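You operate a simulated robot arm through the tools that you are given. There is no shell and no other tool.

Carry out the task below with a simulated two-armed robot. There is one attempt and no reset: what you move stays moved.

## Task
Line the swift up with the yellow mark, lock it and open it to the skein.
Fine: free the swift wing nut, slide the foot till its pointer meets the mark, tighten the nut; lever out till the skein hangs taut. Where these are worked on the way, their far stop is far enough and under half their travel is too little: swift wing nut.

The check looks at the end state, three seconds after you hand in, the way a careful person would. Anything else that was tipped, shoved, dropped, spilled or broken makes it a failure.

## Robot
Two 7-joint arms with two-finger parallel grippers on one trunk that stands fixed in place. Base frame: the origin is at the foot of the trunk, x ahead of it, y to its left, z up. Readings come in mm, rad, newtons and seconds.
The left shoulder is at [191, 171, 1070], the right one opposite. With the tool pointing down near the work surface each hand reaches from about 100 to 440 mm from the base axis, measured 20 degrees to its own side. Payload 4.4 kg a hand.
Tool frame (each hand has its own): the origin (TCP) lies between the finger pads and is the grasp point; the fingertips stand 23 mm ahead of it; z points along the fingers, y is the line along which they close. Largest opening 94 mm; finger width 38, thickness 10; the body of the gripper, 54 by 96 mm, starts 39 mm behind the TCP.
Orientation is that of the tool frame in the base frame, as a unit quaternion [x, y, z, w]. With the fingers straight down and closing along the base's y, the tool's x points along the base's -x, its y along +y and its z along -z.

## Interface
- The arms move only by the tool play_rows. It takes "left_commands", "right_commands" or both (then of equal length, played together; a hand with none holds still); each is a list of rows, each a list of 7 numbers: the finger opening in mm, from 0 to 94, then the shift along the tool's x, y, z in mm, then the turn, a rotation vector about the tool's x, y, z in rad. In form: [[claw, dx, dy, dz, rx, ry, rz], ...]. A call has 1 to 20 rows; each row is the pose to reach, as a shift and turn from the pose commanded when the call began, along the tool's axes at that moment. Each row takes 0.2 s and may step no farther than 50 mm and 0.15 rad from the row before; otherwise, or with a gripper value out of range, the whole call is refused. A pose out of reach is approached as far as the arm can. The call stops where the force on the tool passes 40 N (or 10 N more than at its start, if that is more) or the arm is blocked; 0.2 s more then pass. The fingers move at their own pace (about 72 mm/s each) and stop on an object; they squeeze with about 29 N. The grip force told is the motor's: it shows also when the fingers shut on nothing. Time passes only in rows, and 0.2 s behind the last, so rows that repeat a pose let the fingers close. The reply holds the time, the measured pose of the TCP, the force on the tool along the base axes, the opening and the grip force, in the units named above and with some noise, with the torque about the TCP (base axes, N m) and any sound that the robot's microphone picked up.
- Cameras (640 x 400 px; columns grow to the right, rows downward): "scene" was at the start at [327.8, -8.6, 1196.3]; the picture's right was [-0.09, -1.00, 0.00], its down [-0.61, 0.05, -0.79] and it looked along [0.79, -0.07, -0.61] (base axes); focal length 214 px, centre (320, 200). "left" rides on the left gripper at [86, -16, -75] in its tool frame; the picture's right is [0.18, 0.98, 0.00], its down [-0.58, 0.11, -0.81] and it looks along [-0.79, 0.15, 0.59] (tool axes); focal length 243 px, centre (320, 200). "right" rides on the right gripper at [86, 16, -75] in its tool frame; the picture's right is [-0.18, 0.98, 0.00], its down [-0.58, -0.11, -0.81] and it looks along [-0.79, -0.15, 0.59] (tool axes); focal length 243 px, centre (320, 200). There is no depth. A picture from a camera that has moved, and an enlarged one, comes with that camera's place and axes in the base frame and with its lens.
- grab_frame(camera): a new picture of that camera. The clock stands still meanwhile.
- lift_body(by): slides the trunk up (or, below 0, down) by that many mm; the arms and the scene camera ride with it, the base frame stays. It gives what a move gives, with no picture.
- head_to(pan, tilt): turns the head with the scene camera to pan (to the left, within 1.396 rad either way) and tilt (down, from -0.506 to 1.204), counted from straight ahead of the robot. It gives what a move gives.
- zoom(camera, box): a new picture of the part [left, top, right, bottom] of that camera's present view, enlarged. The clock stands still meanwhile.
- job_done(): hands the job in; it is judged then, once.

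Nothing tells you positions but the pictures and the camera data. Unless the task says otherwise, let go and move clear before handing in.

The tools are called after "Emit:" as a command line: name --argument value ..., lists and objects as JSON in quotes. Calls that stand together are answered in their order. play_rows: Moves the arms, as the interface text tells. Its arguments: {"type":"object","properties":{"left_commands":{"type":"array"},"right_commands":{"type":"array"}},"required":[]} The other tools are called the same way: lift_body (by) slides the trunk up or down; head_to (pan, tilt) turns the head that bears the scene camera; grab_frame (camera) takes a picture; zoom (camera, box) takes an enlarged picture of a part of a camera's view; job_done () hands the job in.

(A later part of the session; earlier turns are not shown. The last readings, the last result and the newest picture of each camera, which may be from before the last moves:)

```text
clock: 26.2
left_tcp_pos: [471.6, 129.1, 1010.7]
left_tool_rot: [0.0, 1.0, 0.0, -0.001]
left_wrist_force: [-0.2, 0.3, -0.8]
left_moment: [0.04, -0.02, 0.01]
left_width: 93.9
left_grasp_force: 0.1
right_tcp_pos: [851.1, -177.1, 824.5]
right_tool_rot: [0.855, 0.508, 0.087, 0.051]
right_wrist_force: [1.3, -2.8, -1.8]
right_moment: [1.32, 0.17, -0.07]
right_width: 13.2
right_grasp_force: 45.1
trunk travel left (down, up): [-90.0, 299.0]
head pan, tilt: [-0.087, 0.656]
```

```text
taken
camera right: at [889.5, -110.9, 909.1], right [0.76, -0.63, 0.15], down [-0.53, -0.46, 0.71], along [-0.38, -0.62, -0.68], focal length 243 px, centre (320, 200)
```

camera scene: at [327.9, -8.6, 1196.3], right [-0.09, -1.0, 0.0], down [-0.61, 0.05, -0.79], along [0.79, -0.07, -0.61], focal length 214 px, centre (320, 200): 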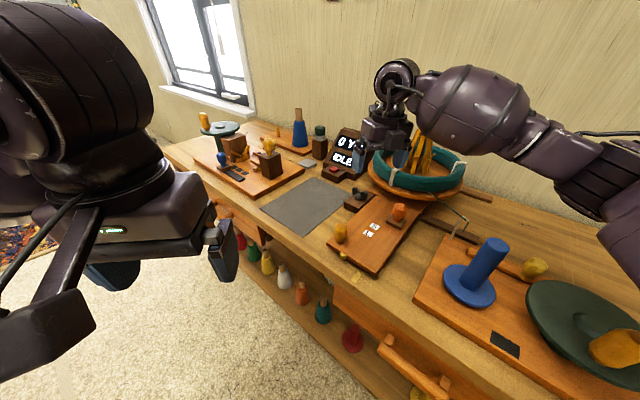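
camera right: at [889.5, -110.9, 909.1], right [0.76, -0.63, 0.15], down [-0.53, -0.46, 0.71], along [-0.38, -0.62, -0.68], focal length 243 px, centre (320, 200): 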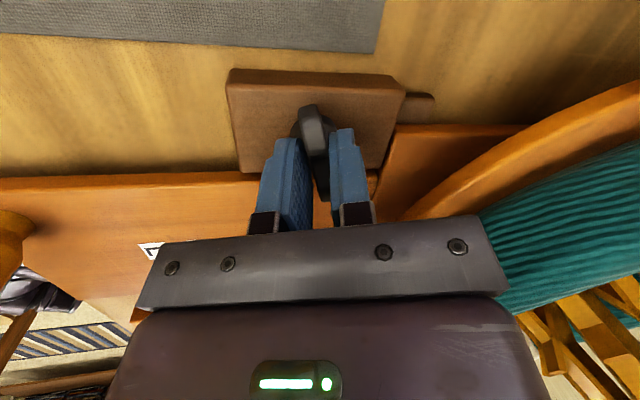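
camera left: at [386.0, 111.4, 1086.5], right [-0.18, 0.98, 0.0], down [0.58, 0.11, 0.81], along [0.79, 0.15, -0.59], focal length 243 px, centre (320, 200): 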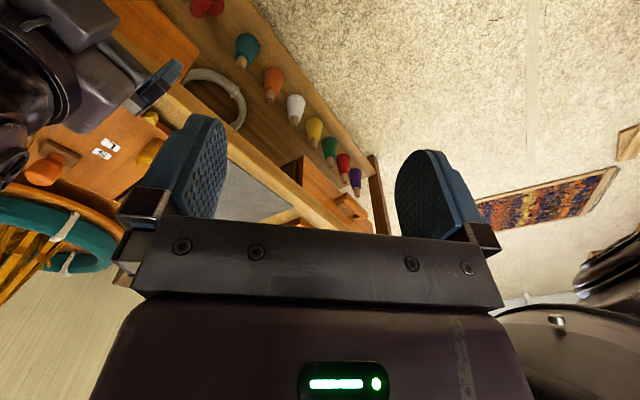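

The nut follows the hand with little torque. I'll continue counter-clockwise.

Emit:
play_rows --right_commands '[[0, 0, 0, 0, 0, 0, -0.1], [0, 0, 0, 0, 0, 0, -0.2], [0, 0, 0, 0, 0, 0, -0.3], [0, 0, 0, 0, 0, 0, -0.4], [0, 0, 0, 0, 0, 0, -0.5]]'

Emit:
grab_frame --camera "right"

```text
clock: 27.4
left_tcp_pos: [472.8, 128.1, 1010.4]
left_tool_rot: [0.0, 1.0, 0.001, 0.0]
left_wrist_force: [-0.6, 0.4, 0.1]
left_moment: [-0.01, -0.02, 0.01]
left_width: 94.2
left_grasp_force: 0.0
right_tcp_pos: [850.6, -178.1, 825.6]
right_tool_rot: [0.703, 0.704, 0.071, 0.071]
right_wrist_force: [0.4, 2.3, -2.8]
right_moment: [1.26, 0.76, 0.0]
right_width: 13.5
right_grasp_force: 44.6
trunk travel left (down, up): [-90.0, 299.0]
head pan, tilt: [-0.087, 0.656]
```

```text
taken
camera right: at [850.7, -92.7, 901.5], right [0.96, -0.18, 0.2], down [-0.27, -0.58, 0.77], along [-0.03, -0.79, -0.61], focal length 243 px, centre (320, 200)
```

right: 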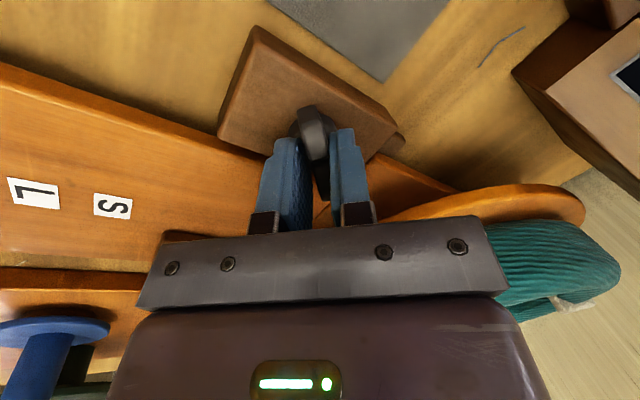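

Emit:
play_rows --right_commands '[[0, 0, 0, 0, 0, 0, -0.1], [0, 0, 0, 0, 0, 0, -0.2], [0, 0, 0, 0, 0, 0, -0.3], [0, 0, 0, 0, 0, 0, -0.4], [0, 0, 0, 0, 0, 0, -0.5], [0, 0, 0, 0, 0, 0, -0.6]]'

Emit:
grab_frame --camera "right"

```text
clock: 28.8
left_tcp_pos: [471.3, 128.0, 1011.9]
left_tool_rot: [-0.001, 1.0, 0.0, 0.0]
left_wrist_force: [-0.4, -0.9, 0.5]
left_moment: [-0.03, 0.03, 0.01]
left_width: 94.2
left_grasp_force: 0.1
right_tcp_pos: [850.9, -178.5, 828.9]
right_tool_rot: [0.463, 0.88, 0.047, 0.091]
right_wrist_force: [2.0, -0.2, 11.5]
right_moment: [0.76, 1.27, -0.05]
right_width: 12.5
right_grasp_force: 44.2
trunk travel left (down, up): [-90.0, 299.0]
head pan, tilt: [-0.087, 0.656]
```

```text
taken
camera right: at [799.7, -98.9, 893.9], right [0.9, 0.4, 0.19], down [0.07, -0.54, 0.84], along [0.44, -0.74, -0.51], focal length 243 px, centre (320, 200)
```

right: 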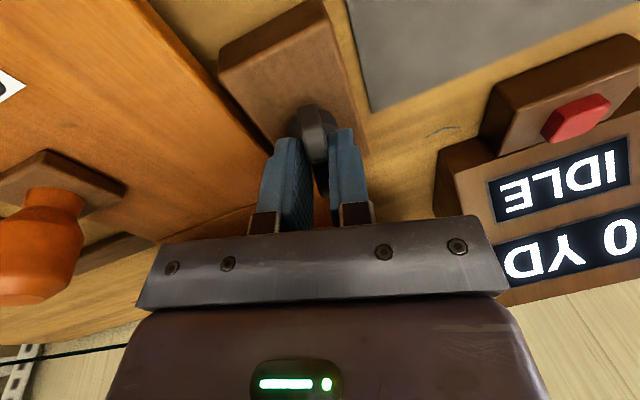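

The nut is rising slightly as it unscrews, so I'll let the hand rise with it while continuing.

Emit:
play_rows --right_commands '[[0, 0, 0, -3, 0, 0, 0], [0, 0, 0, -4, 0, 0, -0.1], [0, 0, 0, -4.5, 0, 0, -0.2], [0, 0, 0, -5, 0, 0, -0.3], [0, 0, 0, -5.5, 0, 0, -0.4], [0, 0, 0, -6, 0, 0, -0.5]]'

Emit:
grab_frame --camera "right"

```text
clock: 30.2
left_tcp_pos: [472.0, 128.5, 1010.1]
left_tool_rot: [0.0, 1.0, 0.0, -0.001]
left_wrist_force: [-0.7, 0.5, -0.4]
left_moment: [0.01, 0.01, -0.02]
left_width: 94.0
left_grasp_force: 0.0
right_tcp_pos: [851.0, -178.1, 829.5]
right_tool_rot: [0.232, 0.968, 0.023, 0.097]
right_wrist_force: [14.9, 3.0, -1.4]
right_moment: [-0.22, 0.83, 0.06]
right_width: 11.0
right_grasp_force: 45.1
trunk travel left (down, up): [-90.0, 299.0]
head pan, tilt: [-0.087, 0.656]
```

```text
taken
camera right: at [765.4, -125.3, 888.8], right [0.6, 0.79, 0.12], down [0.3, -0.36, 0.88], along [0.74, -0.49, -0.45], focal length 243 px, centre (320, 200)
```

right: 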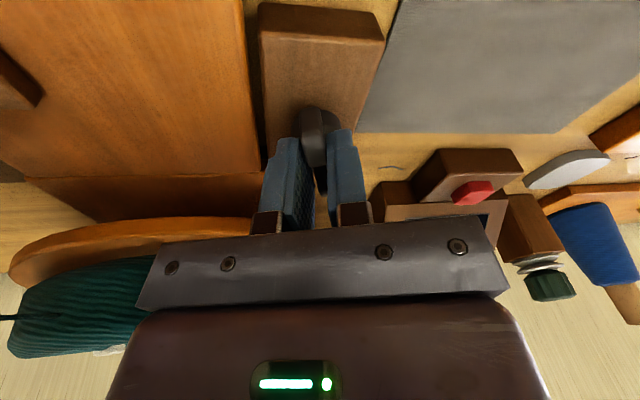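

Emit:
play_rows --right_commands '[[0, -1.3, 0.7, 0, 0, 0, 0], [0, -1.3, 0.7, 0, 0, 0, -0.1], [0, -1.3, 0.7, 0, 0, 0, -0.2], [0, -1.3, 0.7, 0, 0, 0, -0.3], [0, -1.3, 0.7, 0, 0, 0, -0.4], [0, -1.3, 0.7, 0, 0, 0, -0.5]]'

Emit:
grab_frame --camera "right"

```text
clock: 31.6
left_tcp_pos: [471.2, 130.2, 1011.7]
left_tool_rot: [0.001, 1.0, 0.0, 0.0]
left_wrist_force: [0.7, 0.1, 0.0]
left_moment: [-0.04, 0.04, -0.01]
left_width: 94.1
left_grasp_force: 0.1
right_tcp_pos: [849.9, -177.9, 831.1]
right_tool_rot: [-0.014, 0.995, -0.002, 0.1]
right_wrist_force: [-15.7, -0.7, -10.5]
right_moment: [0.49, 0.44, -0.03]
right_width: 9.8
right_grasp_force: 44.7
trunk travel left (down, up): [-90.0, 299.0]
head pan, tilt: [-0.087, 0.656]
```

```text
taken
camera right: at [748.7, -165.6, 886.1], right [0.15, 0.99, 0.03], down [0.41, -0.09, 0.91], along [0.9, -0.12, -0.42], focal length 243 px, centre (320, 200)
```

right: 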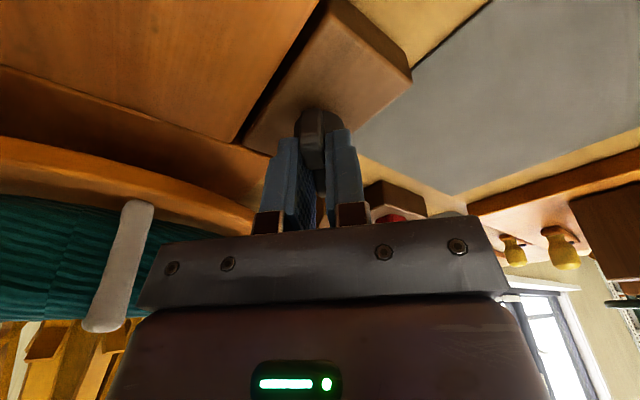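

Emit:
play_rows --right_commands '[[0, 1.5, 0, 1, 0, 0, 0], [0, 1.5, 0, 1, 0, 0, -0.1], [0, 1.5, 0, 1, 0, 0, -0.2], [0, 1.5, 0, 1, 0, 0, -0.3], [0, 1.5, 0, 1, 0, 0, -0.4], [0, 1.5, 0, 1, 0, 0, -0.5], [0, 1.5, 0, 1, 0, 0, -0.6]]'

Emit:
grab_frame --camera "right"

Emit:
zoom --camera "scene" --box '[330, 150, 410, 220]'

```text
clock: 33.2
left_tcp_pos: [472.3, 128.3, 1012.6]
left_tool_rot: [0.001, 1.0, -0.001, 0.0]
left_wrist_force: [0.4, -0.2, -0.4]
left_moment: [0.01, -0.02, 0.0]
left_width: 94.0
left_grasp_force: 0.0
right_tcp_pos: [849.8, -178.5, 831.1]
right_tool_rot: [-0.307, 0.946, -0.032, 0.096]
right_wrist_force: [3.2, 6.9, -2.9]
right_moment: [0.97, 0.01, -2.25]
right_width: 25.0
right_grasp_force: 45.3
trunk travel left (down, up): [-90.0, 299.0]
head pan, tilt: [-0.087, 0.656]
```

```text
taken
camera right: at [755.9, -216.9, 888.4], right [-0.42, 0.9, -0.09], down [0.36, 0.25, 0.9], along [0.83, 0.34, -0.43], focal length 243 px, centre (320, 200)
```

right: 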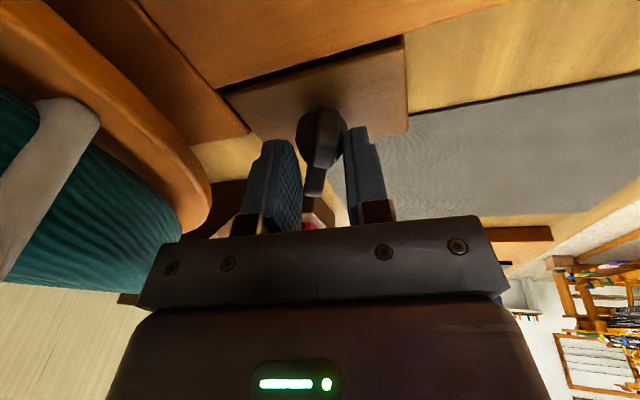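

```text
5.71 times, centred on (370, 185) of scene
camera zoom: at [328.2, -8.3, 1196.3], right [-0.09, -1.0, 0.0], down [-0.61, 0.05, -0.79], along [0.79, -0.07, -0.61], focal length 1226 px, centre (34, 286)
```

zoom: 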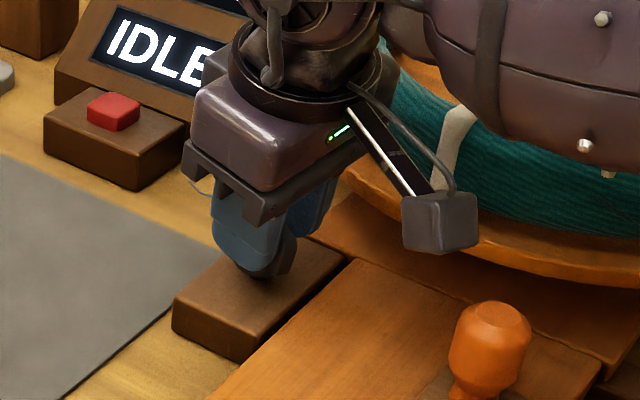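

Torque rose to about 2 N·m and the wings forced the fingers apart, so the nut has reached its far (loose) stop after roughly 140°. I'll open the fingers, lift clear and look.

Emit:
play_rows --right_commands '[[60, 0, 0, 0, 0, 0, 0.1], [60, 0, 0, 0, 0, 0, 0.1], [60, 0, 0, 0, 0, 0, 0.1], [60, 0, 0, -30, 0, 0, 0.1], [60, 0, 0, -65, 0, 0, 0.1]]'

Emit:
grab_frame --camera "right"

Emit:
zoom --camera "scene" --box '[320, 160, 420, 290]'

```text
clock: 34.4
left_tcp_pos: [472.6, 129.1, 1012.2]
left_tool_rot: [0.0, 1.0, 0.0, 0.001]
left_wrist_force: [0.1, 0.2, -0.1]
left_moment: [0.02, 0.01, 0.0]
left_width: 94.1
left_grasp_force: 0.0
right_tcp_pos: [837.2, -178.8, 895.1]
right_tool_rot: [-0.26, 0.96, -0.027, 0.1]
right_wrist_force: [-0.1, 0.4, 0.8]
right_moment: [0.02, 0.01, -0.01]
right_width: 60.4
right_grasp_force: 0.1
trunk travel left (down, up): [-90.0, 299.0]
head pan, tilt: [-0.087, 0.656]
```

```text
taken
camera right: at [738.8, -209.6, 951.1], right [-0.33, 0.94, -0.07], down [0.38, 0.2, 0.9], along [0.86, 0.27, -0.42], focal length 243 px, centre (320, 200)
```

right: 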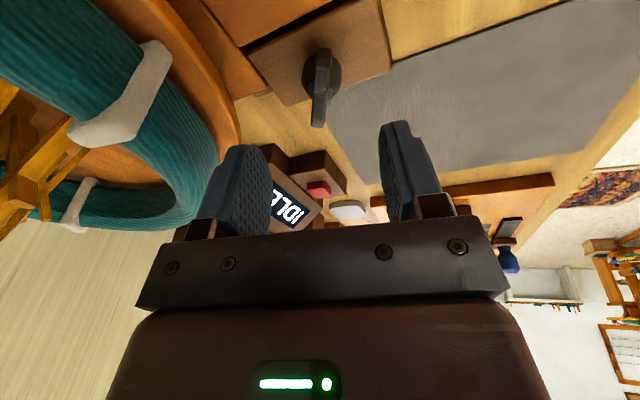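

```text
3.08 times, centred on (370, 225) of scene
camera zoom: at [327.1, -8.5, 1196.7], right [-0.09, -1.0, 0.0], down [-0.61, 0.05, -0.79], along [0.79, -0.07, -0.61], focal length 660 px, centre (166, 123)
```

zoom: 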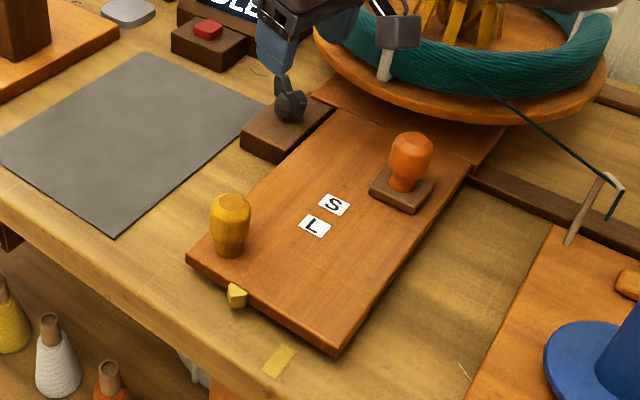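

Emit:
zoom --camera "scene" --box '[345, 170, 395, 215]'

Emit:
zoom --camera "right" --box '[250, 20, 400, 140]'

```text
8.89 times, centred on (370, 192) of scene
camera zoom: at [327.1, -8.5, 1196.7], right [-0.09, -1.0, 0.0], down [-0.61, 0.05, -0.79], along [0.79, -0.07, -0.61], focal length 1906 px, centre (-124, 267)
```

zoom: 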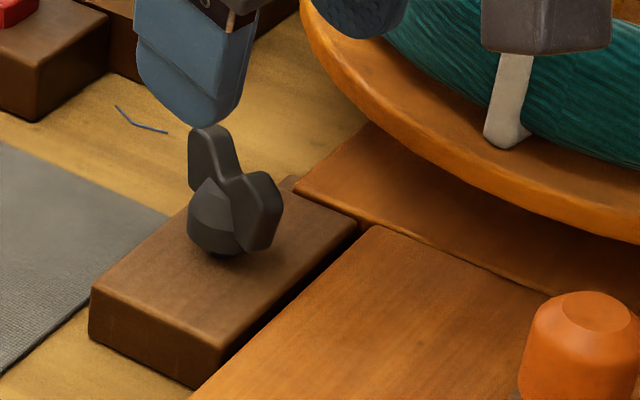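

```text
3.33 times, centred on (325, 80) of right
camera zoom: at [738.8, -209.6, 951.1], right [-0.33, 0.94, -0.07], down [0.38, 0.2, 0.9], along [0.86, 0.27, -0.42], focal length 809 px, centre (303, 600)
```

zoom: 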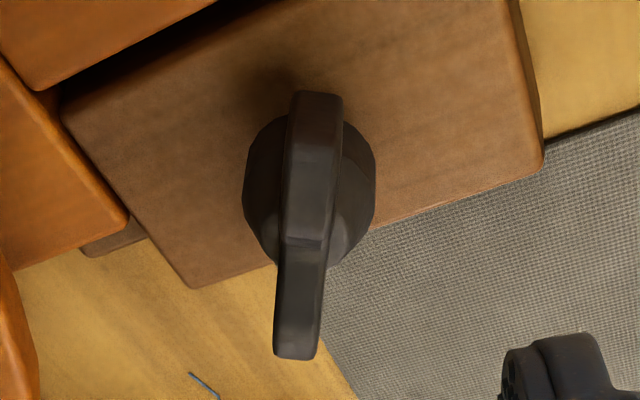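

The nut turned 150° to its loose stop and sits slightly raised. Next I'll straighten the hand and take it over the yellow knob to slide the foot.

Emit:
play_rows --right_commands '[[94, 15, 26, -21, -0.052, 0.089, 0], [94, 30, 52, -42, -0.104, 0.178, 0]]'

```text
clock: 35.0
left_tcp_pos: [471.5, 129.9, 1011.9]
left_tool_rot: [0.001, 1.0, 0.0, 0.0]
left_wrist_force: [0.0, -0.6, 0.0]
left_moment: [-0.01, 0.0, -0.01]
left_width: 93.8
left_grasp_force: 0.0
right_tcp_pos: [779.0, -147.5, 923.6]
right_tool_rot: [-0.261, 0.965, 0.0, -0.002]
right_wrist_force: [0.0, 0.0, 0.0]
right_moment: [0.03, 0.02, -0.04]
right_width: 94.0
right_grasp_force: 0.0
trunk travel left (down, up): [-90.0, 299.0]
head pan, tilt: [-0.087, 0.656]
```

Emit:
play_rows --right_commands '[[94, 7, 10, 0, 0, 0, 0.147], [94, 14, 20, 0, 0, 0, 0.294], [94, 21, 30, 0, 0, 0, 0.441], [94, 28, 40, 0, 0, 0, 0.588], [94, 35, 50, 0, 0, 0, 0.735], [94, 42, 60, 0, 0, 0, 0.882], [94, 48, 70, 0, 0, 0, 1.029], [94, 55, 81, 0, 0, 0, 1.176], [94, 55, 81, 4, 0, 0, 1.323]]'

Emit:
grab_frame --camera "right"

Emit:
grab_frame --camera "scene"

```text
clock: 37.0
left_tcp_pos: [472.4, 128.9, 1011.2]
left_tool_rot: [-0.001, 1.0, 0.0, 0.0]
left_wrist_force: [-0.6, 0.8, 0.4]
left_moment: [-0.01, 0.01, 0.01]
left_width: 94.0
left_grasp_force: 0.1
right_tcp_pos: [688.1, -106.1, 920.1]
right_tool_rot: [0.387, 0.922, -0.001, -0.001]
right_wrist_force: [0.1, 0.1, 0.0]
right_moment: [0.01, 0.01, 0.01]
right_width: 94.1
right_grasp_force: 0.1
trunk travel left (down, up): [-90.0, 299.0]
head pan, tilt: [-0.087, 0.656]
```

```text
taken
camera right: at [638.9, -33.5, 995.3], right [0.83, 0.56, 0.0], down [0.33, -0.49, 0.81], along [0.45, -0.67, -0.59], focal length 243 px, centre (320, 200)
```

right: 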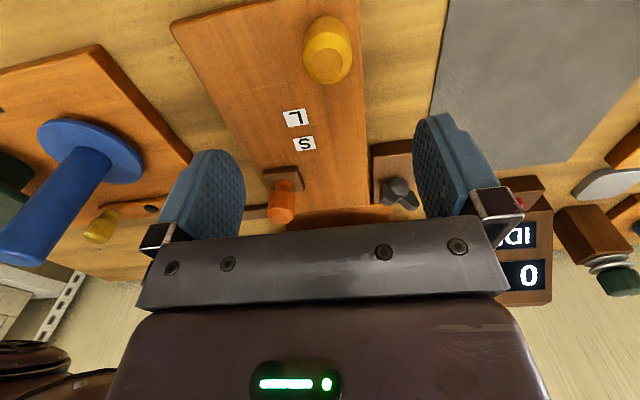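

```text
taken
camera scene: at [328.0, -8.6, 1196.2], right [-0.09, -1.0, 0.0], down [-0.61, 0.05, -0.79], along [0.79, -0.07, -0.61], focal length 214 px, centre (320, 200)
```

scene: 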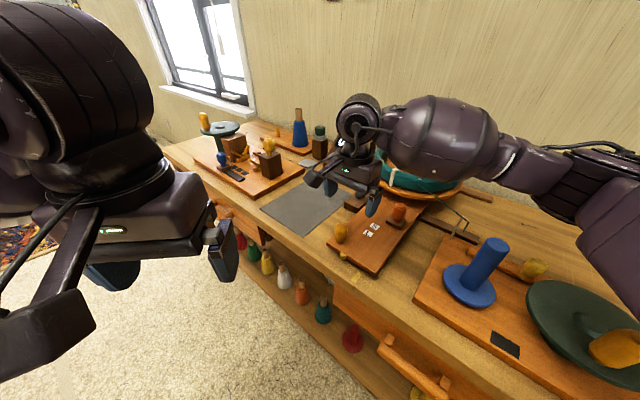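

The knob is at about (683, -91), between heights 788 and 843. I'll descend over it with the fingers closing along the slide direction.

Emit:
play_rows --right_commands '[[70, 7, 3.5, 0, 0, 0, 0], [70, 13.6, 6.9, 25, 0, 0, 0], [70, 13.6, 6.9, 60, 0, 0, 0], [70, 13.6, 6.9, 94, 0, 0, 0], [70, 13.6, 6.9, 94, 0, 0, 0]]'

Emit:
grab_frame --camera "right"

Emit:
zoom --camera "scene" --box '[310, 190, 410, 290]'

```text
clock: 38.2
left_tcp_pos: [471.2, 127.7, 1011.0]
left_tool_rot: [-0.001, 1.0, 0.0, 0.0]
left_wrist_force: [0.6, -0.4, 0.8]
left_moment: [0.0, 0.02, -0.01]
left_width: 94.1
left_grasp_force: 0.0
right_tcp_pos: [682.1, -92.0, 827.8]
right_tool_rot: [0.387, 0.922, 0.0, -0.002]
right_wrist_force: [0.5, -0.4, 0.4]
right_moment: [0.0, -0.02, -0.01]
right_width: 70.0
right_grasp_force: 0.1
trunk travel left (down, up): [-90.0, 299.0]
head pan, tilt: [-0.087, 0.656]
```

```text
taken
camera right: at [632.6, -19.6, 902.9], right [0.83, 0.56, 0.0], down [0.33, -0.49, 0.81], along [0.45, -0.67, -0.59], focal length 243 px, centre (320, 200)
```

right: 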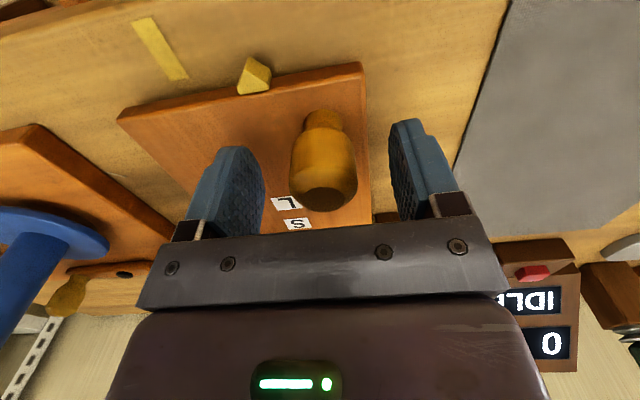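

```text
4.00 times, centred on (360, 240) of scene
camera zoom: at [327.4, -8.6, 1196.6], right [-0.09, -1.0, 0.0], down [-0.61, 0.05, -0.79], along [0.79, -0.07, -0.61], focal length 858 px, centre (160, 40)
```

zoom: 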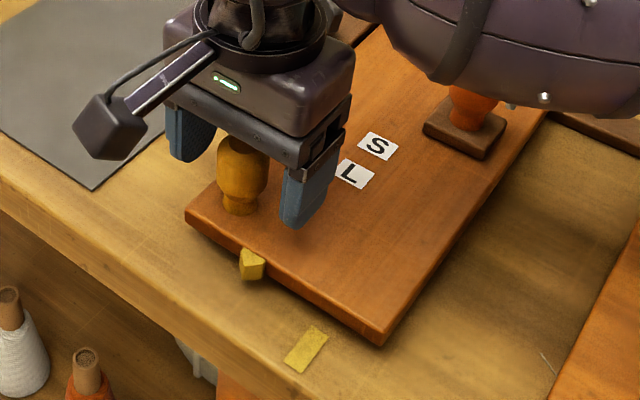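

The fingers straddle the knob, and the hand camera shows both the pointer and the mark clearly. I'll grip.

Emit:
play_rows --right_commands '[[0, 0, 0, 0, 0, 0, 0], [0, 0, 0, 0, 0, 0, 0], [0, 0, 0, 0, 0, 0, 0]]'

Emit:
zoom --camera "right" --box '[100, 0, 400, 200]'

```text
clock: 39.0
left_tcp_pos: [471.9, 128.6, 1010.2]
left_tool_rot: [0.0, 1.0, 0.0, 0.0]
left_wrist_force: [0.3, -0.5, 0.7]
left_moment: [0.01, 0.03, 0.01]
left_width: 94.1
left_grasp_force: 0.0
right_tcp_pos: [683.7, -92.9, 827.4]
right_tool_rot: [0.386, 0.922, 0.0, -0.002]
right_wrist_force: [-2.5, 0.6, -4.1]
right_moment: [0.55, -0.99, 0.02]
right_width: 32.1
right_grasp_force: 44.6
trunk travel left (down, up): [-90.0, 299.0]
head pan, tilt: [-0.087, 0.656]
```

```text
2.00 times, centred on (250, 100) of right
camera zoom: at [632.9, -19.7, 902.3], right [0.83, 0.56, 0.0], down [0.33, -0.49, 0.81], along [0.45, -0.67, -0.59], focal length 485 px, centre (460, 400)
```

zoom: 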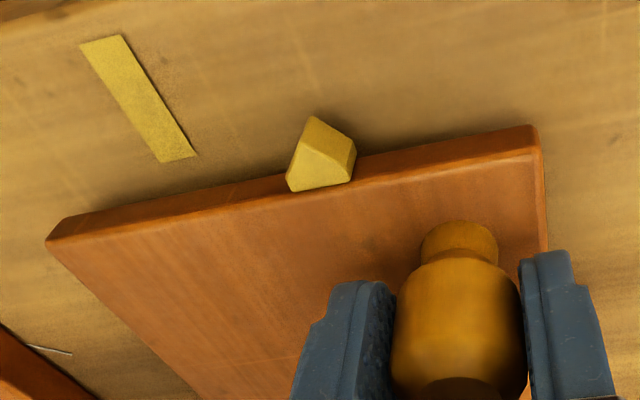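

Emit:
zoom --camera "right" --box '[220, 40, 300, 110]'

Emit:
zoom --camera "scene" --box '[355, 240, 415, 290]'

Emit:
zoom --camera "scene" --box '[325, 240, 385, 290]'

```text
5.71 times, centred on (260, 75) of right
camera zoom: at [632.9, -19.7, 902.3], right [0.83, 0.56, 0.0], down [0.33, -0.49, 0.81], along [0.45, -0.67, -0.59], focal length 1386 px, centre (663, 914)
```

zoom: 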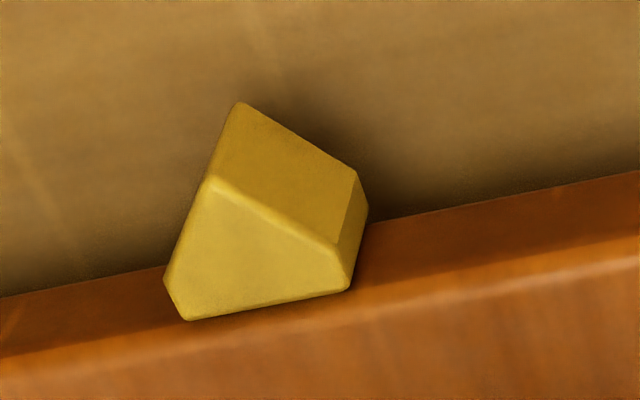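

```text
8.00 times, centred on (385, 265) of scene
camera zoom: at [327.9, -8.7, 1196.2], right [-0.09, -1.0, 0.0], down [-0.61, 0.05, -0.79], along [0.79, -0.07, -0.61], focal length 1716 px, centre (-200, -320)
```

zoom: 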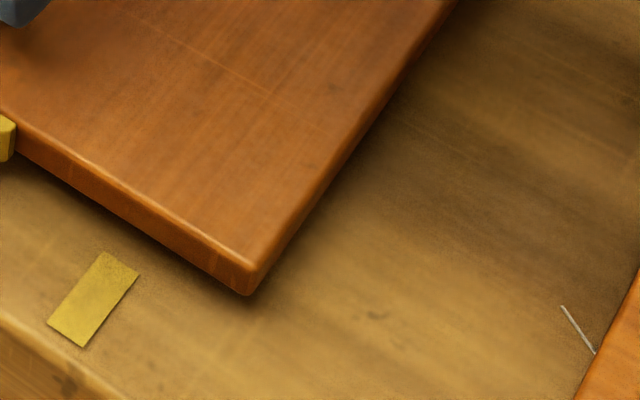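

```text
8.00 times, centred on (355, 265) of scene
camera zoom: at [327.9, -8.7, 1196.2], right [-0.09, -1.0, 0.0], down [-0.61, 0.05, -0.79], along [0.79, -0.07, -0.61], focal length 1716 px, centre (40, -320)
```

zoom: 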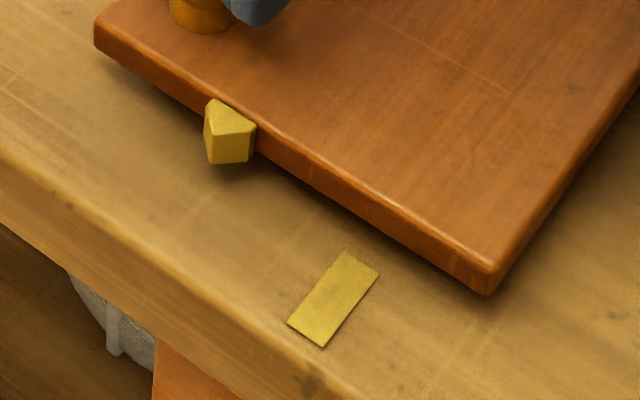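

The pointer tip is at about (633.5, -83.8) and the mark's centre line at about (594, -114), so the foot must slide about 49 mm to the right. I'll slide 30 mm first, then measure again.

Emit:
play_rows --right_commands '[[0, 0, -5, 0, 0, 0, 0], [0, 0, -10, 0, 0, 0, 0], [0, 0, -15, 0, 0, 0, 0], [0, 0, -20, 0, 0, 0, 0], [0, 0, -25, 0, 0, 0, 0], [0, 0, -30, 0, 0, 0, 0]]'

Emit:
zoom --camera "right" --box '[100, 0, 400, 200]'

Emit:
grab_frame --camera "scene"

```text
clock: 40.4
left_tcp_pos: [471.6, 129.4, 1011.6]
left_tool_rot: [0.0, 1.0, -0.001, -0.001]
left_wrist_force: [0.4, -0.9, 0.1]
left_moment: [-0.03, -0.01, 0.03]
left_width: 94.0
left_grasp_force: 0.0
right_tcp_pos: [662.7, -112.2, 827.1]
right_tool_rot: [0.386, 0.922, -0.001, -0.002]
right_wrist_force: [-1.4, 0.5, -4.3]
right_moment: [0.85, -1.07, 0.13]
right_width: 31.8
right_grasp_force: 44.7
trunk travel left (down, up): [-90.0, 299.0]
head pan, tilt: [-0.087, 0.656]
```

```text
2.00 times, centred on (250, 100) of right
camera zoom: at [612.2, -40.4, 902.3], right [0.83, 0.56, 0.0], down [0.33, -0.49, 0.81], along [0.45, -0.67, -0.59], focal length 485 px, centre (460, 400)
```

zoom: 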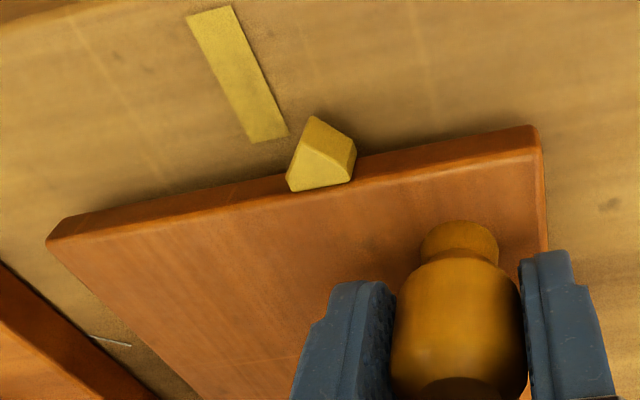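

```text
taken
camera scene: at [328.0, -8.7, 1196.2], right [-0.09, -1.0, 0.0], down [-0.61, 0.05, -0.79], along [0.79, -0.07, -0.61], focal length 214 px, centre (320, 200)
```

scene: 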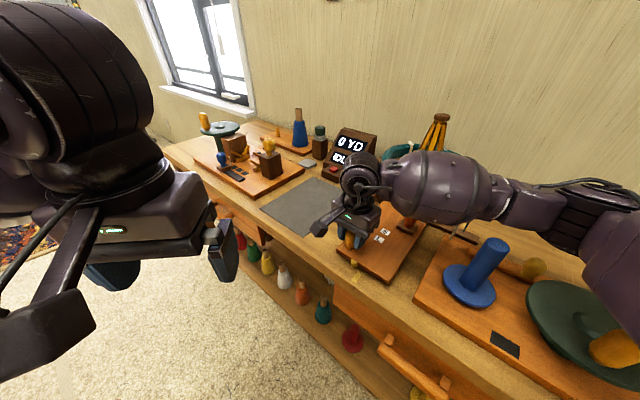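

The foot slides freely with small forces. About 19 mm remain; I'll move 15 mm and re-measure.

Emit:
play_rows --right_commands '[[0, 0, -5, 0, 0, 0, 0], [0, 0, -10, 0, 0, 0, 0], [0, 0, -15, 0, 0, 0, 0]]'

Emit:
zoom --camera "right" --box '[160, 0, 320, 100]'

Emit:
zoom --camera "scene" --box '[325, 240, 385, 290]'

```text
clock: 41.2
left_tcp_pos: [471.0, 128.5, 1010.6]
left_tool_rot: [0.0, 1.0, 0.0, 0.0]
left_wrist_force: [-0.5, 0.2, 0.5]
left_moment: [0.0, -0.01, -0.02]
left_width: 94.2
left_grasp_force: 0.0
right_tcp_pos: [650.8, -123.9, 827.5]
right_tool_rot: [0.386, 0.923, 0.0, -0.002]
right_wrist_force: [-6.1, 2.6, -3.1]
right_moment: [0.8, -0.83, -0.21]
right_width: 32.1
right_grasp_force: 44.5
trunk travel left (down, up): [-90.0, 299.0]
head pan, tilt: [-0.087, 0.656]
```

```text
4.00 times, centred on (240, 50) of right
camera zoom: at [601.3, -51.3, 902.3], right [0.83, 0.56, 0.0], down [0.33, -0.49, 0.81], along [0.45, -0.67, -0.59], focal length 970 px, centre (640, 800)
```

zoom: 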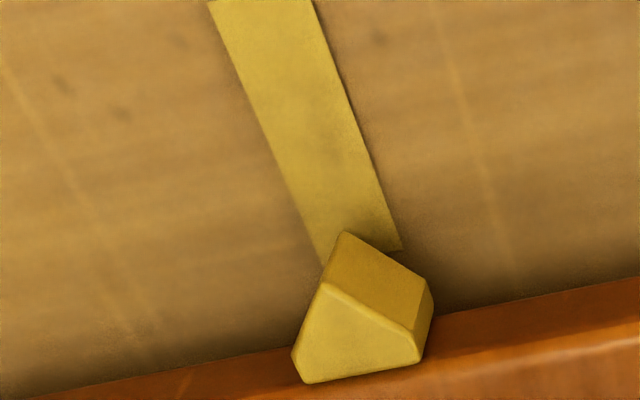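

```text
8.00 times, centred on (355, 265) of scene
camera zoom: at [327.5, -8.5, 1196.4], right [-0.09, -1.0, 0.0], down [-0.61, 0.05, -0.79], along [0.79, -0.07, -0.61], focal length 1716 px, centre (40, -320)
```

zoom: 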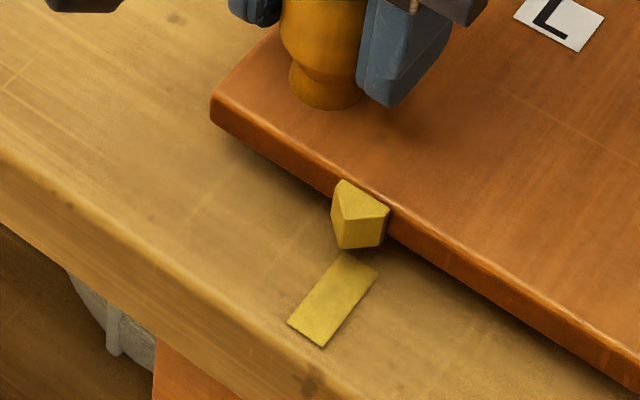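

Emit:
zoom --camera "scene" --box '[355, 258, 379, 285]'

Emit:
zoom --camera "right" --box '[220, 40, 270, 100]'

Emit:
grab_frame --camera "left"

```text
14.81 times, centred on (367, 272) of scene
camera zoom: at [327.5, -8.5, 1196.4], right [-0.09, -1.0, 0.0], down [-0.61, 0.05, -0.79], along [0.79, -0.07, -0.61], focal length 3177 px, centre (-376, -859)
```

zoom: 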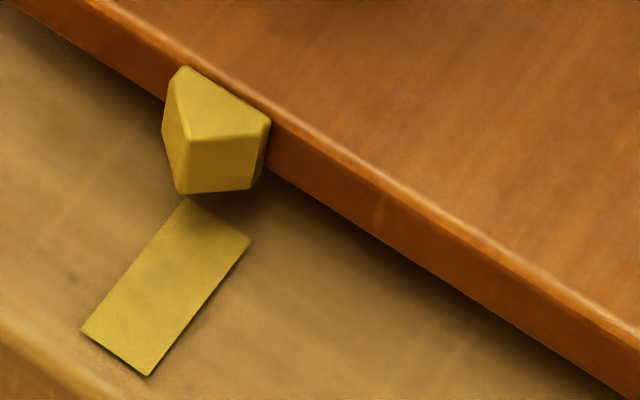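

```text
6.67 times, centred on (245, 70) of right
camera zoom: at [601.3, -51.3, 902.3], right [0.83, 0.56, 0.0], down [0.33, -0.49, 0.81], along [0.45, -0.67, -0.59], focal length 1618 px, centre (820, 1067)
```

zoom: 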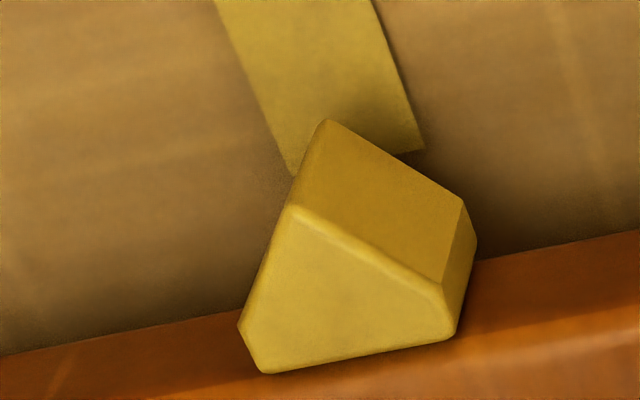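

```text
taken
camera left: at [385.6, 112.6, 1086.5], right [-0.18, 0.98, 0.0], down [0.58, 0.11, 0.81], along [0.79, 0.15, -0.59], focal length 243 px, centre (320, 200)
```

left: 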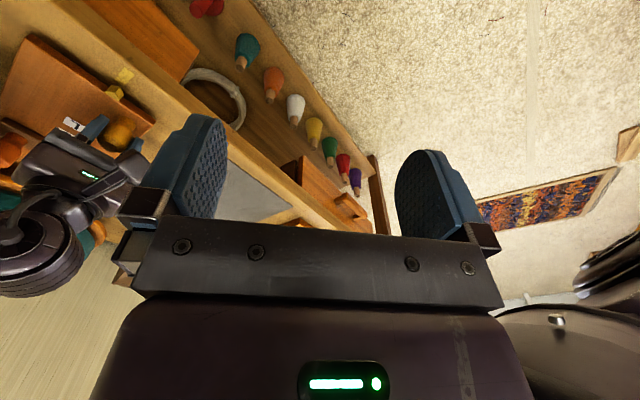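

The left hand's camera happens to sit almost in the mark's vertical plane, so its view judges alignment nearly free of parallax. I'll enlarge it.

Emit:
zoom --camera "left" --box '[95, 55, 145, 110]'

```text
7.27 times, centred on (120, 82) of left
camera zoom: at [385.6, 112.6, 1086.5], right [-0.18, 0.98, 0.0], down [0.58, 0.11, 0.81], along [0.79, 0.15, -0.59], focal length 1764 px, centre (1774, 1054)
```

zoom: 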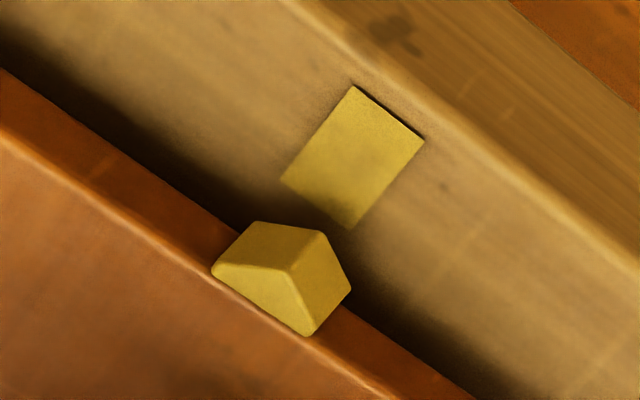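

All three cameras agree: about 3.3 mm still to go. I'll make that last small slide and check.

Emit:
play_rows --right_commands '[[0, 0, -1.7, 0, 0, 0, 0], [0, 0, -3.4, 0, 0, 0, 0], [0, 0, -3.4, 0, 0, 0, 0]]'

Emit:
zoom --camera "left" --box '[95, 55, 145, 110]'

Emit:
zoom --camera "right" --box '[200, 0, 300, 100]'

Emit:
zoom --camera "scene" --box '[355, 258, 379, 285]'

```text
clock: 42.0
left_tcp_pos: [471.7, 127.9, 1010.7]
left_tool_rot: [0.0, 1.0, 0.0, 0.0]
left_wrist_force: [-0.1, 1.0, 0.2]
left_moment: [-0.02, 0.0, -0.02]
left_width: 94.4
left_grasp_force: 0.0
right_tcp_pos: [648.8, -125.8, 827.5]
right_tool_rot: [0.387, 0.922, -0.001, -0.002]
right_wrist_force: [-1.8, 5.3, -6.7]
right_moment: [1.04, -0.9, 0.15]
right_width: 31.9
right_grasp_force: 45.0
trunk travel left (down, up): [-90.0, 299.0]
head pan, tilt: [-0.087, 0.656]
```

```text
7.27 times, centred on (120, 82) of left
camera zoom: at [386.1, 112.8, 1086.2], right [-0.18, 0.98, 0.0], down [0.58, 0.11, 0.81], along [0.79, 0.15, -0.59], focal length 1764 px, centre (1774, 1054)
```

zoom: 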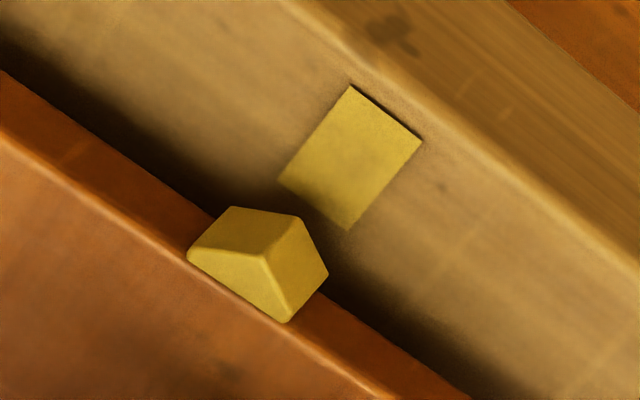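

```text
4.00 times, centred on (250, 50) of right
camera zoom: at [598.9, -53.7, 902.3], right [0.83, 0.56, 0.0], down [0.33, -0.49, 0.81], along [0.45, -0.67, -0.59], focal length 970 px, centre (600, 800)
```

zoom: 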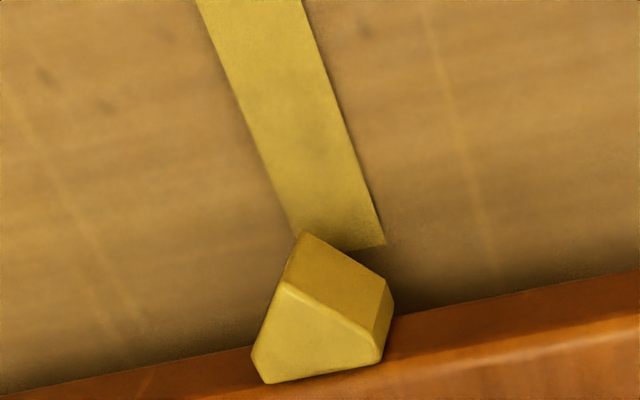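

```text
14.81 times, centred on (367, 272) of scene
camera zoom: at [328.1, -8.4, 1196.1], right [-0.09, -1.0, 0.0], down [-0.61, 0.05, -0.79], along [0.79, -0.07, -0.61], focal length 3177 px, centre (-376, -859)
```

zoom: 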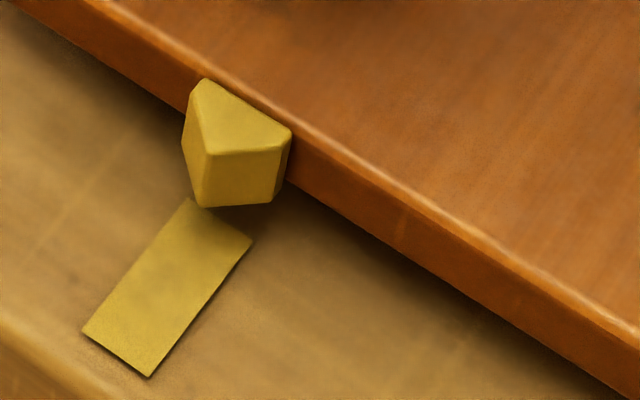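

The pointer is aligned within about half a millimetre in all views. I'll release the knob gently, rise clear and recheck.

Emit:
play_rows --right_commands '[[45, 0, 0, 0, 0, 0, 0], [70, 0, 0, 0, 0, 0, 0], [70, 0, 0, 0, 0, 0, 0], [70, 0, 0, -40, 0, 0, 0], [70, 0, 0, -80, 0, 0, 0], [70, 0, 0, -100, 0, 0, 0]]'

Emit:
zoom --camera "left" --box '[95, 55, 145, 110]'

Emit:
grab_frame --camera "right"

Emit:
zoom --camera "scene" --box '[330, 160, 450, 290]'

```text
clock: 43.4
left_tcp_pos: [471.9, 128.9, 1011.6]
left_tool_rot: [0.0, 1.0, 0.0, 0.0]
left_wrist_force: [-0.2, 0.0, -0.8]
left_moment: [0.0, 0.04, 0.0]
left_width: 94.2
left_grasp_force: 0.0
right_tcp_pos: [646.3, -124.3, 928.3]
right_tool_rot: [0.388, 0.922, -0.002, -0.002]
right_wrist_force: [0.4, -0.8, -0.6]
right_moment: [0.0, 0.02, 0.0]
right_width: 70.2
right_grasp_force: 0.0
trunk travel left (down, up): [-90.0, 299.0]
head pan, tilt: [-0.087, 0.656]
```

```text
7.27 times, centred on (120, 82) of left
camera zoom: at [385.7, 112.6, 1086.4], right [-0.18, 0.98, 0.0], down [0.58, 0.11, 0.81], along [0.79, 0.15, -0.59], focal length 1764 px, centre (1774, 1054)
```

zoom: 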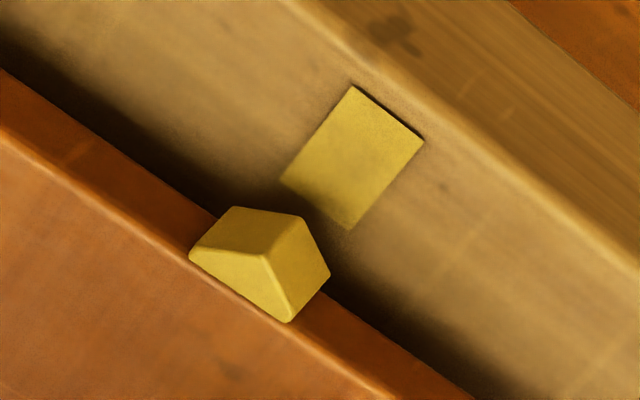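

```text
taken
camera right: at [596.6, -52.8, 1002.7], right [0.83, 0.56, 0.0], down [0.33, -0.49, 0.81], along [0.45, -0.67, -0.59], focal length 243 px, centre (320, 200)
```

right: 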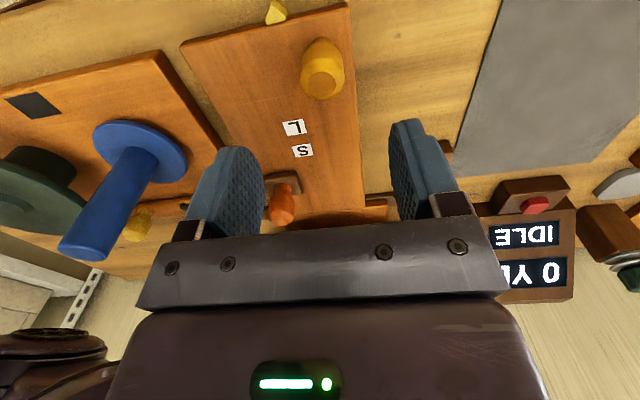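

```text
3.08 times, centred on (390, 225) of scene
camera zoom: at [327.7, -8.6, 1196.3], right [-0.09, -1.0, 0.0], down [-0.61, 0.05, -0.79], along [0.79, -0.07, -0.61], focal length 660 px, centre (105, 123)
```

zoom: 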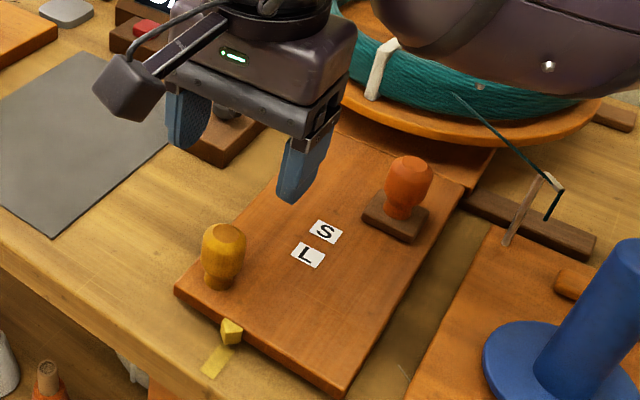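

The alignment is unchanged after release, and the nut's block stayed where it was. Next I'll return to the nut, now with wings at azimuth about 15°, with the wrist at about -0.26 rad to leave room for the clockwise turn.

Emit:
play_rows --right_commands '[[60, -15, 9, 0, 0, 0, -0.132], [60, -30, 18, 0, 0, 0, -0.265], [60, -45, 27, 0, 0, 0, -0.397], [60, -60, 35, 0, 0, 0, -0.53], [60, -75, 44, 0, 0, 0, -0.662], [60, -90, 53, 0, 0, 0, -0.795], [60, -105, 62, 0, 0, 0, -0.927], [60, -119.4, 70.6, 0, 0, 0, -1.06]]'

```text
clock: 45.2
left_tcp_pos: [470.7, 128.8, 1011.5]
left_tool_rot: [0.0, 1.0, 0.0, 0.0]
left_wrist_force: [0.0, -0.8, -0.1]
left_moment: [-0.02, -0.03, -0.03]
left_width: 94.1
left_grasp_force: 0.1
right_tcp_pos: [784.1, -160.2, 925.7]
right_tool_rot: [-0.133, 0.991, 0.0, -0.001]
right_wrist_force: [0.1, -0.1, 0.1]
right_moment: [0.01, 0.02, 0.02]
right_width: 59.8
right_grasp_force: 0.0
trunk travel left (down, up): [-90.0, 299.0]
head pan, tilt: [-0.087, 0.656]
```

Emit:
play_rows --right_commands '[[60, 0, 0, 0, 0.026, -0.097, 0], [60, 0, 0, 0, 0.053, -0.193, 0], [60, -22, -14, 10, 0.053, -0.193, 0], [60, -45, -28, 20, 0.053, -0.193, 0]]'

Emit:
grab_frame --camera "right"

Emit:
zoom --camera "right" --box '[240, 20, 400, 140]'

Emit:
zoom --camera "scene" --box '[345, 165, 405, 215]'

```text
clock: 46.2
left_tcp_pos: [471.2, 129.4, 1010.7]
left_tool_rot: [0.0, 1.0, 0.0, 0.0]
left_wrist_force: [0.2, 0.4, 0.1]
left_moment: [-0.01, -0.05, 0.01]
left_width: 94.0
left_grasp_force: 0.0
right_tcp_pos: [836.4, -176.3, 907.1]
right_tool_rot: [-0.132, 0.986, -0.013, 0.097]
right_wrist_force: [-0.7, 0.4, 0.5]
right_moment: [-0.01, 0.0, 0.02]
right_width: 60.1
right_grasp_force: 0.0
trunk travel left (down, up): [-90.0, 299.0]
head pan, tilt: [-0.087, 0.656]
```

```text
taken
camera right: at [734.1, -185.2, 962.5], right [-0.08, 1.0, -0.02], down [0.42, 0.05, 0.91], along [0.9, 0.06, -0.42], focal length 243 px, centre (320, 200)
```

right: 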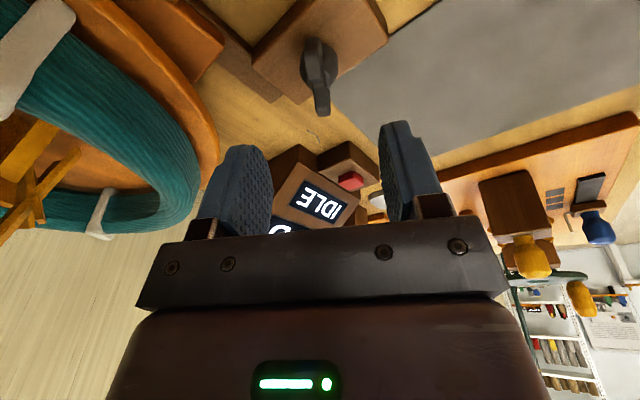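

```text
3.33 times, centred on (320, 80) of right
camera zoom: at [734.1, -185.2, 962.5], right [-0.08, 1.0, -0.02], down [0.42, 0.05, 0.91], along [0.9, 0.06, -0.42], focal length 809 px, centre (320, 600)
```

zoom: 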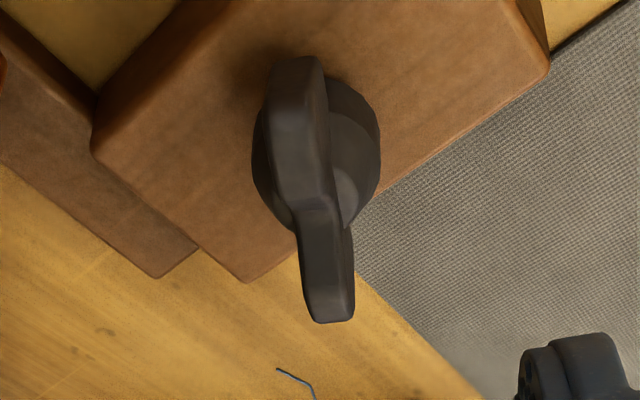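

```text
8.00 times, centred on (375, 190) of scene
camera zoom: at [328.0, -8.7, 1196.1], right [-0.09, -1.0, 0.0], down [-0.61, 0.05, -0.79], along [0.79, -0.07, -0.61], focal length 1716 px, centre (-120, 280)
```

zoom: 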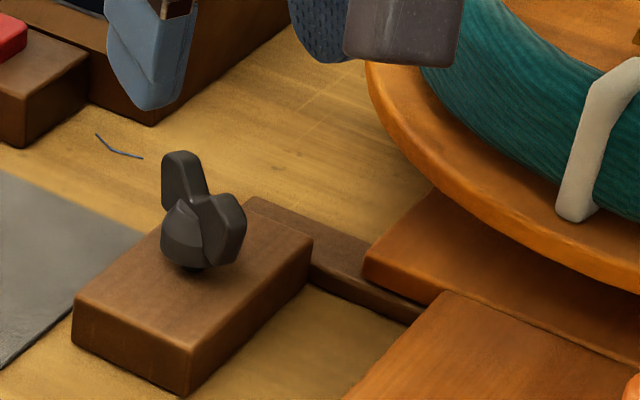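

The block and nut are still in place while the foot has moved, which leaves a gap beside the block. I'll descend along the tool axis over the wings.

Emit:
play_rows --right_commands '[[50, 0.4, -0.6, 26, 0, 0, 0], [50, 0.8, -1.3, 53, 0, 0, 0], [50, 1.2, -2, 79, 0, 0, 0], [50, 1.2, -2, 79, 0, 0, 0]]'

Emit:
grab_frame --camera "right"

```text
clock: 47.2
left_tcp_pos: [471.0, 127.8, 1012.2]
left_tool_rot: [0.0, 1.0, 0.0, -0.001]
left_wrist_force: [0.2, -0.1, 0.2]
left_moment: [0.0, 0.02, -0.03]
left_width: 93.8
left_grasp_force: 0.1
right_tcp_pos: [849.7, -178.7, 830.4]
right_tool_rot: [-0.131, 0.986, -0.014, 0.097]
right_wrist_force: [0.3, -0.5, 0.5]
right_moment: [0.0, 0.05, 0.0]
right_width: 50.0
right_grasp_force: 0.1
trunk travel left (down, up): [-90.0, 299.0]
head pan, tilt: [-0.087, 0.656]
```

```text
taken
camera right: at [748.0, -187.9, 885.8], right [-0.08, 1.0, -0.02], down [0.42, 0.05, 0.91], along [0.9, 0.06, -0.42], focal length 243 px, centre (320, 200)
```

right: 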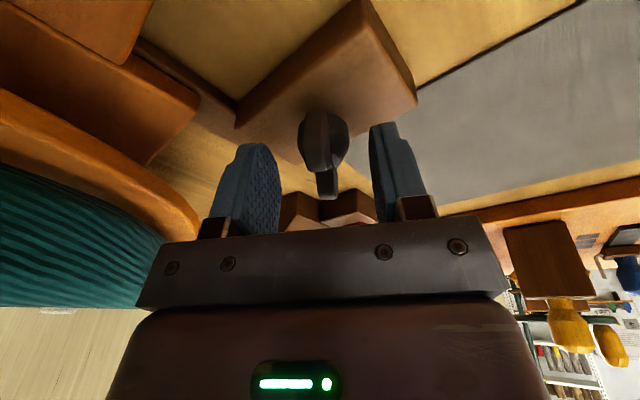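

Emit:
play_rows --right_commands '[[0, 0, 0, 0, 0, 0, 0], [0, 0, 0, 0, 0, 0, 0], [0, 0, 0, 0, 0, 0, 0]]'

```text
clock: 48.0
left_tcp_pos: [472.0, 129.5, 1011.0]
left_tool_rot: [0.0, 1.0, 0.0, 0.0]
left_wrist_force: [0.3, -0.3, 0.6]
left_moment: [0.02, 0.02, 0.0]
left_width: 94.1
left_grasp_force: 0.1
right_tcp_pos: [849.7, -177.4, 830.1]
right_tool_rot: [-0.132, 0.986, -0.013, 0.098]
right_wrist_force: [-3.4, 6.1, -2.7]
right_moment: [1.04, -0.16, -0.01]
right_width: 10.5
right_grasp_force: 44.7
trunk travel left (down, up): [-90.0, 299.0]
head pan, tilt: [-0.087, 0.656]
```

Gripped. Now I'll turn clockwise to tighten, lowering slightly as the nut goes down.

Emit:
play_rows --right_commands '[[0, 0, 0, 0.1, 0, 0, 0.1], [0, 0, 0, 0.3, 0, 0, 0.2], [0, 0, 0, 0.4, 0, 0, 0.3], [0, 0, 0, 0.6, 0, 0, 0.4], [0, 0, 0, 0.7, 0, 0, 0.5], [0, 0, 0, 0.9, 0, 0, 0.6]]'

Emit:
grab_frame --camera "right"

```text
clock: 49.4
left_tcp_pos: [472.9, 129.7, 1010.6]
left_tool_rot: [0.0, 1.0, -0.001, 0.0]
left_wrist_force: [-0.4, 0.7, -0.5]
left_moment: [0.01, 0.02, 0.03]
left_width: 93.9
left_grasp_force: 0.1
right_tcp_pos: [850.3, -178.2, 829.6]
right_tool_rot: [0.167, 0.981, 0.016, 0.097]
right_wrist_force: [-4.2, 16.7, -1.9]
right_moment: [-0.9, -0.97, 0.09]
right_width: 10.9
right_grasp_force: 45.2
trunk travel left (down, up): [-90.0, 299.0]
head pan, tilt: [-0.087, 0.656]
```

```text
taken
camera right: at [759.0, -135.1, 887.0], right [0.49, 0.87, 0.1], down [0.34, -0.29, 0.89], along [0.8, -0.4, -0.44], focal length 243 px, centre (320, 200)
```

right: 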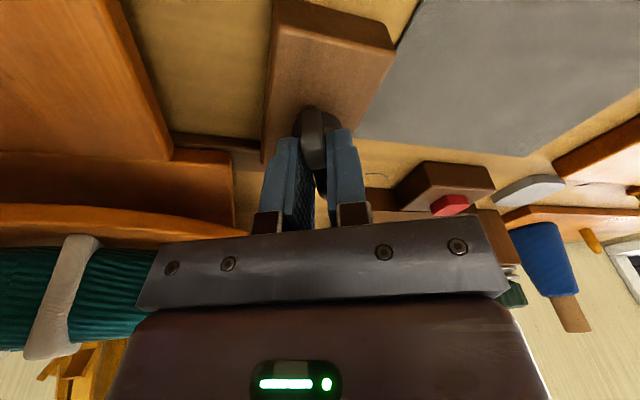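

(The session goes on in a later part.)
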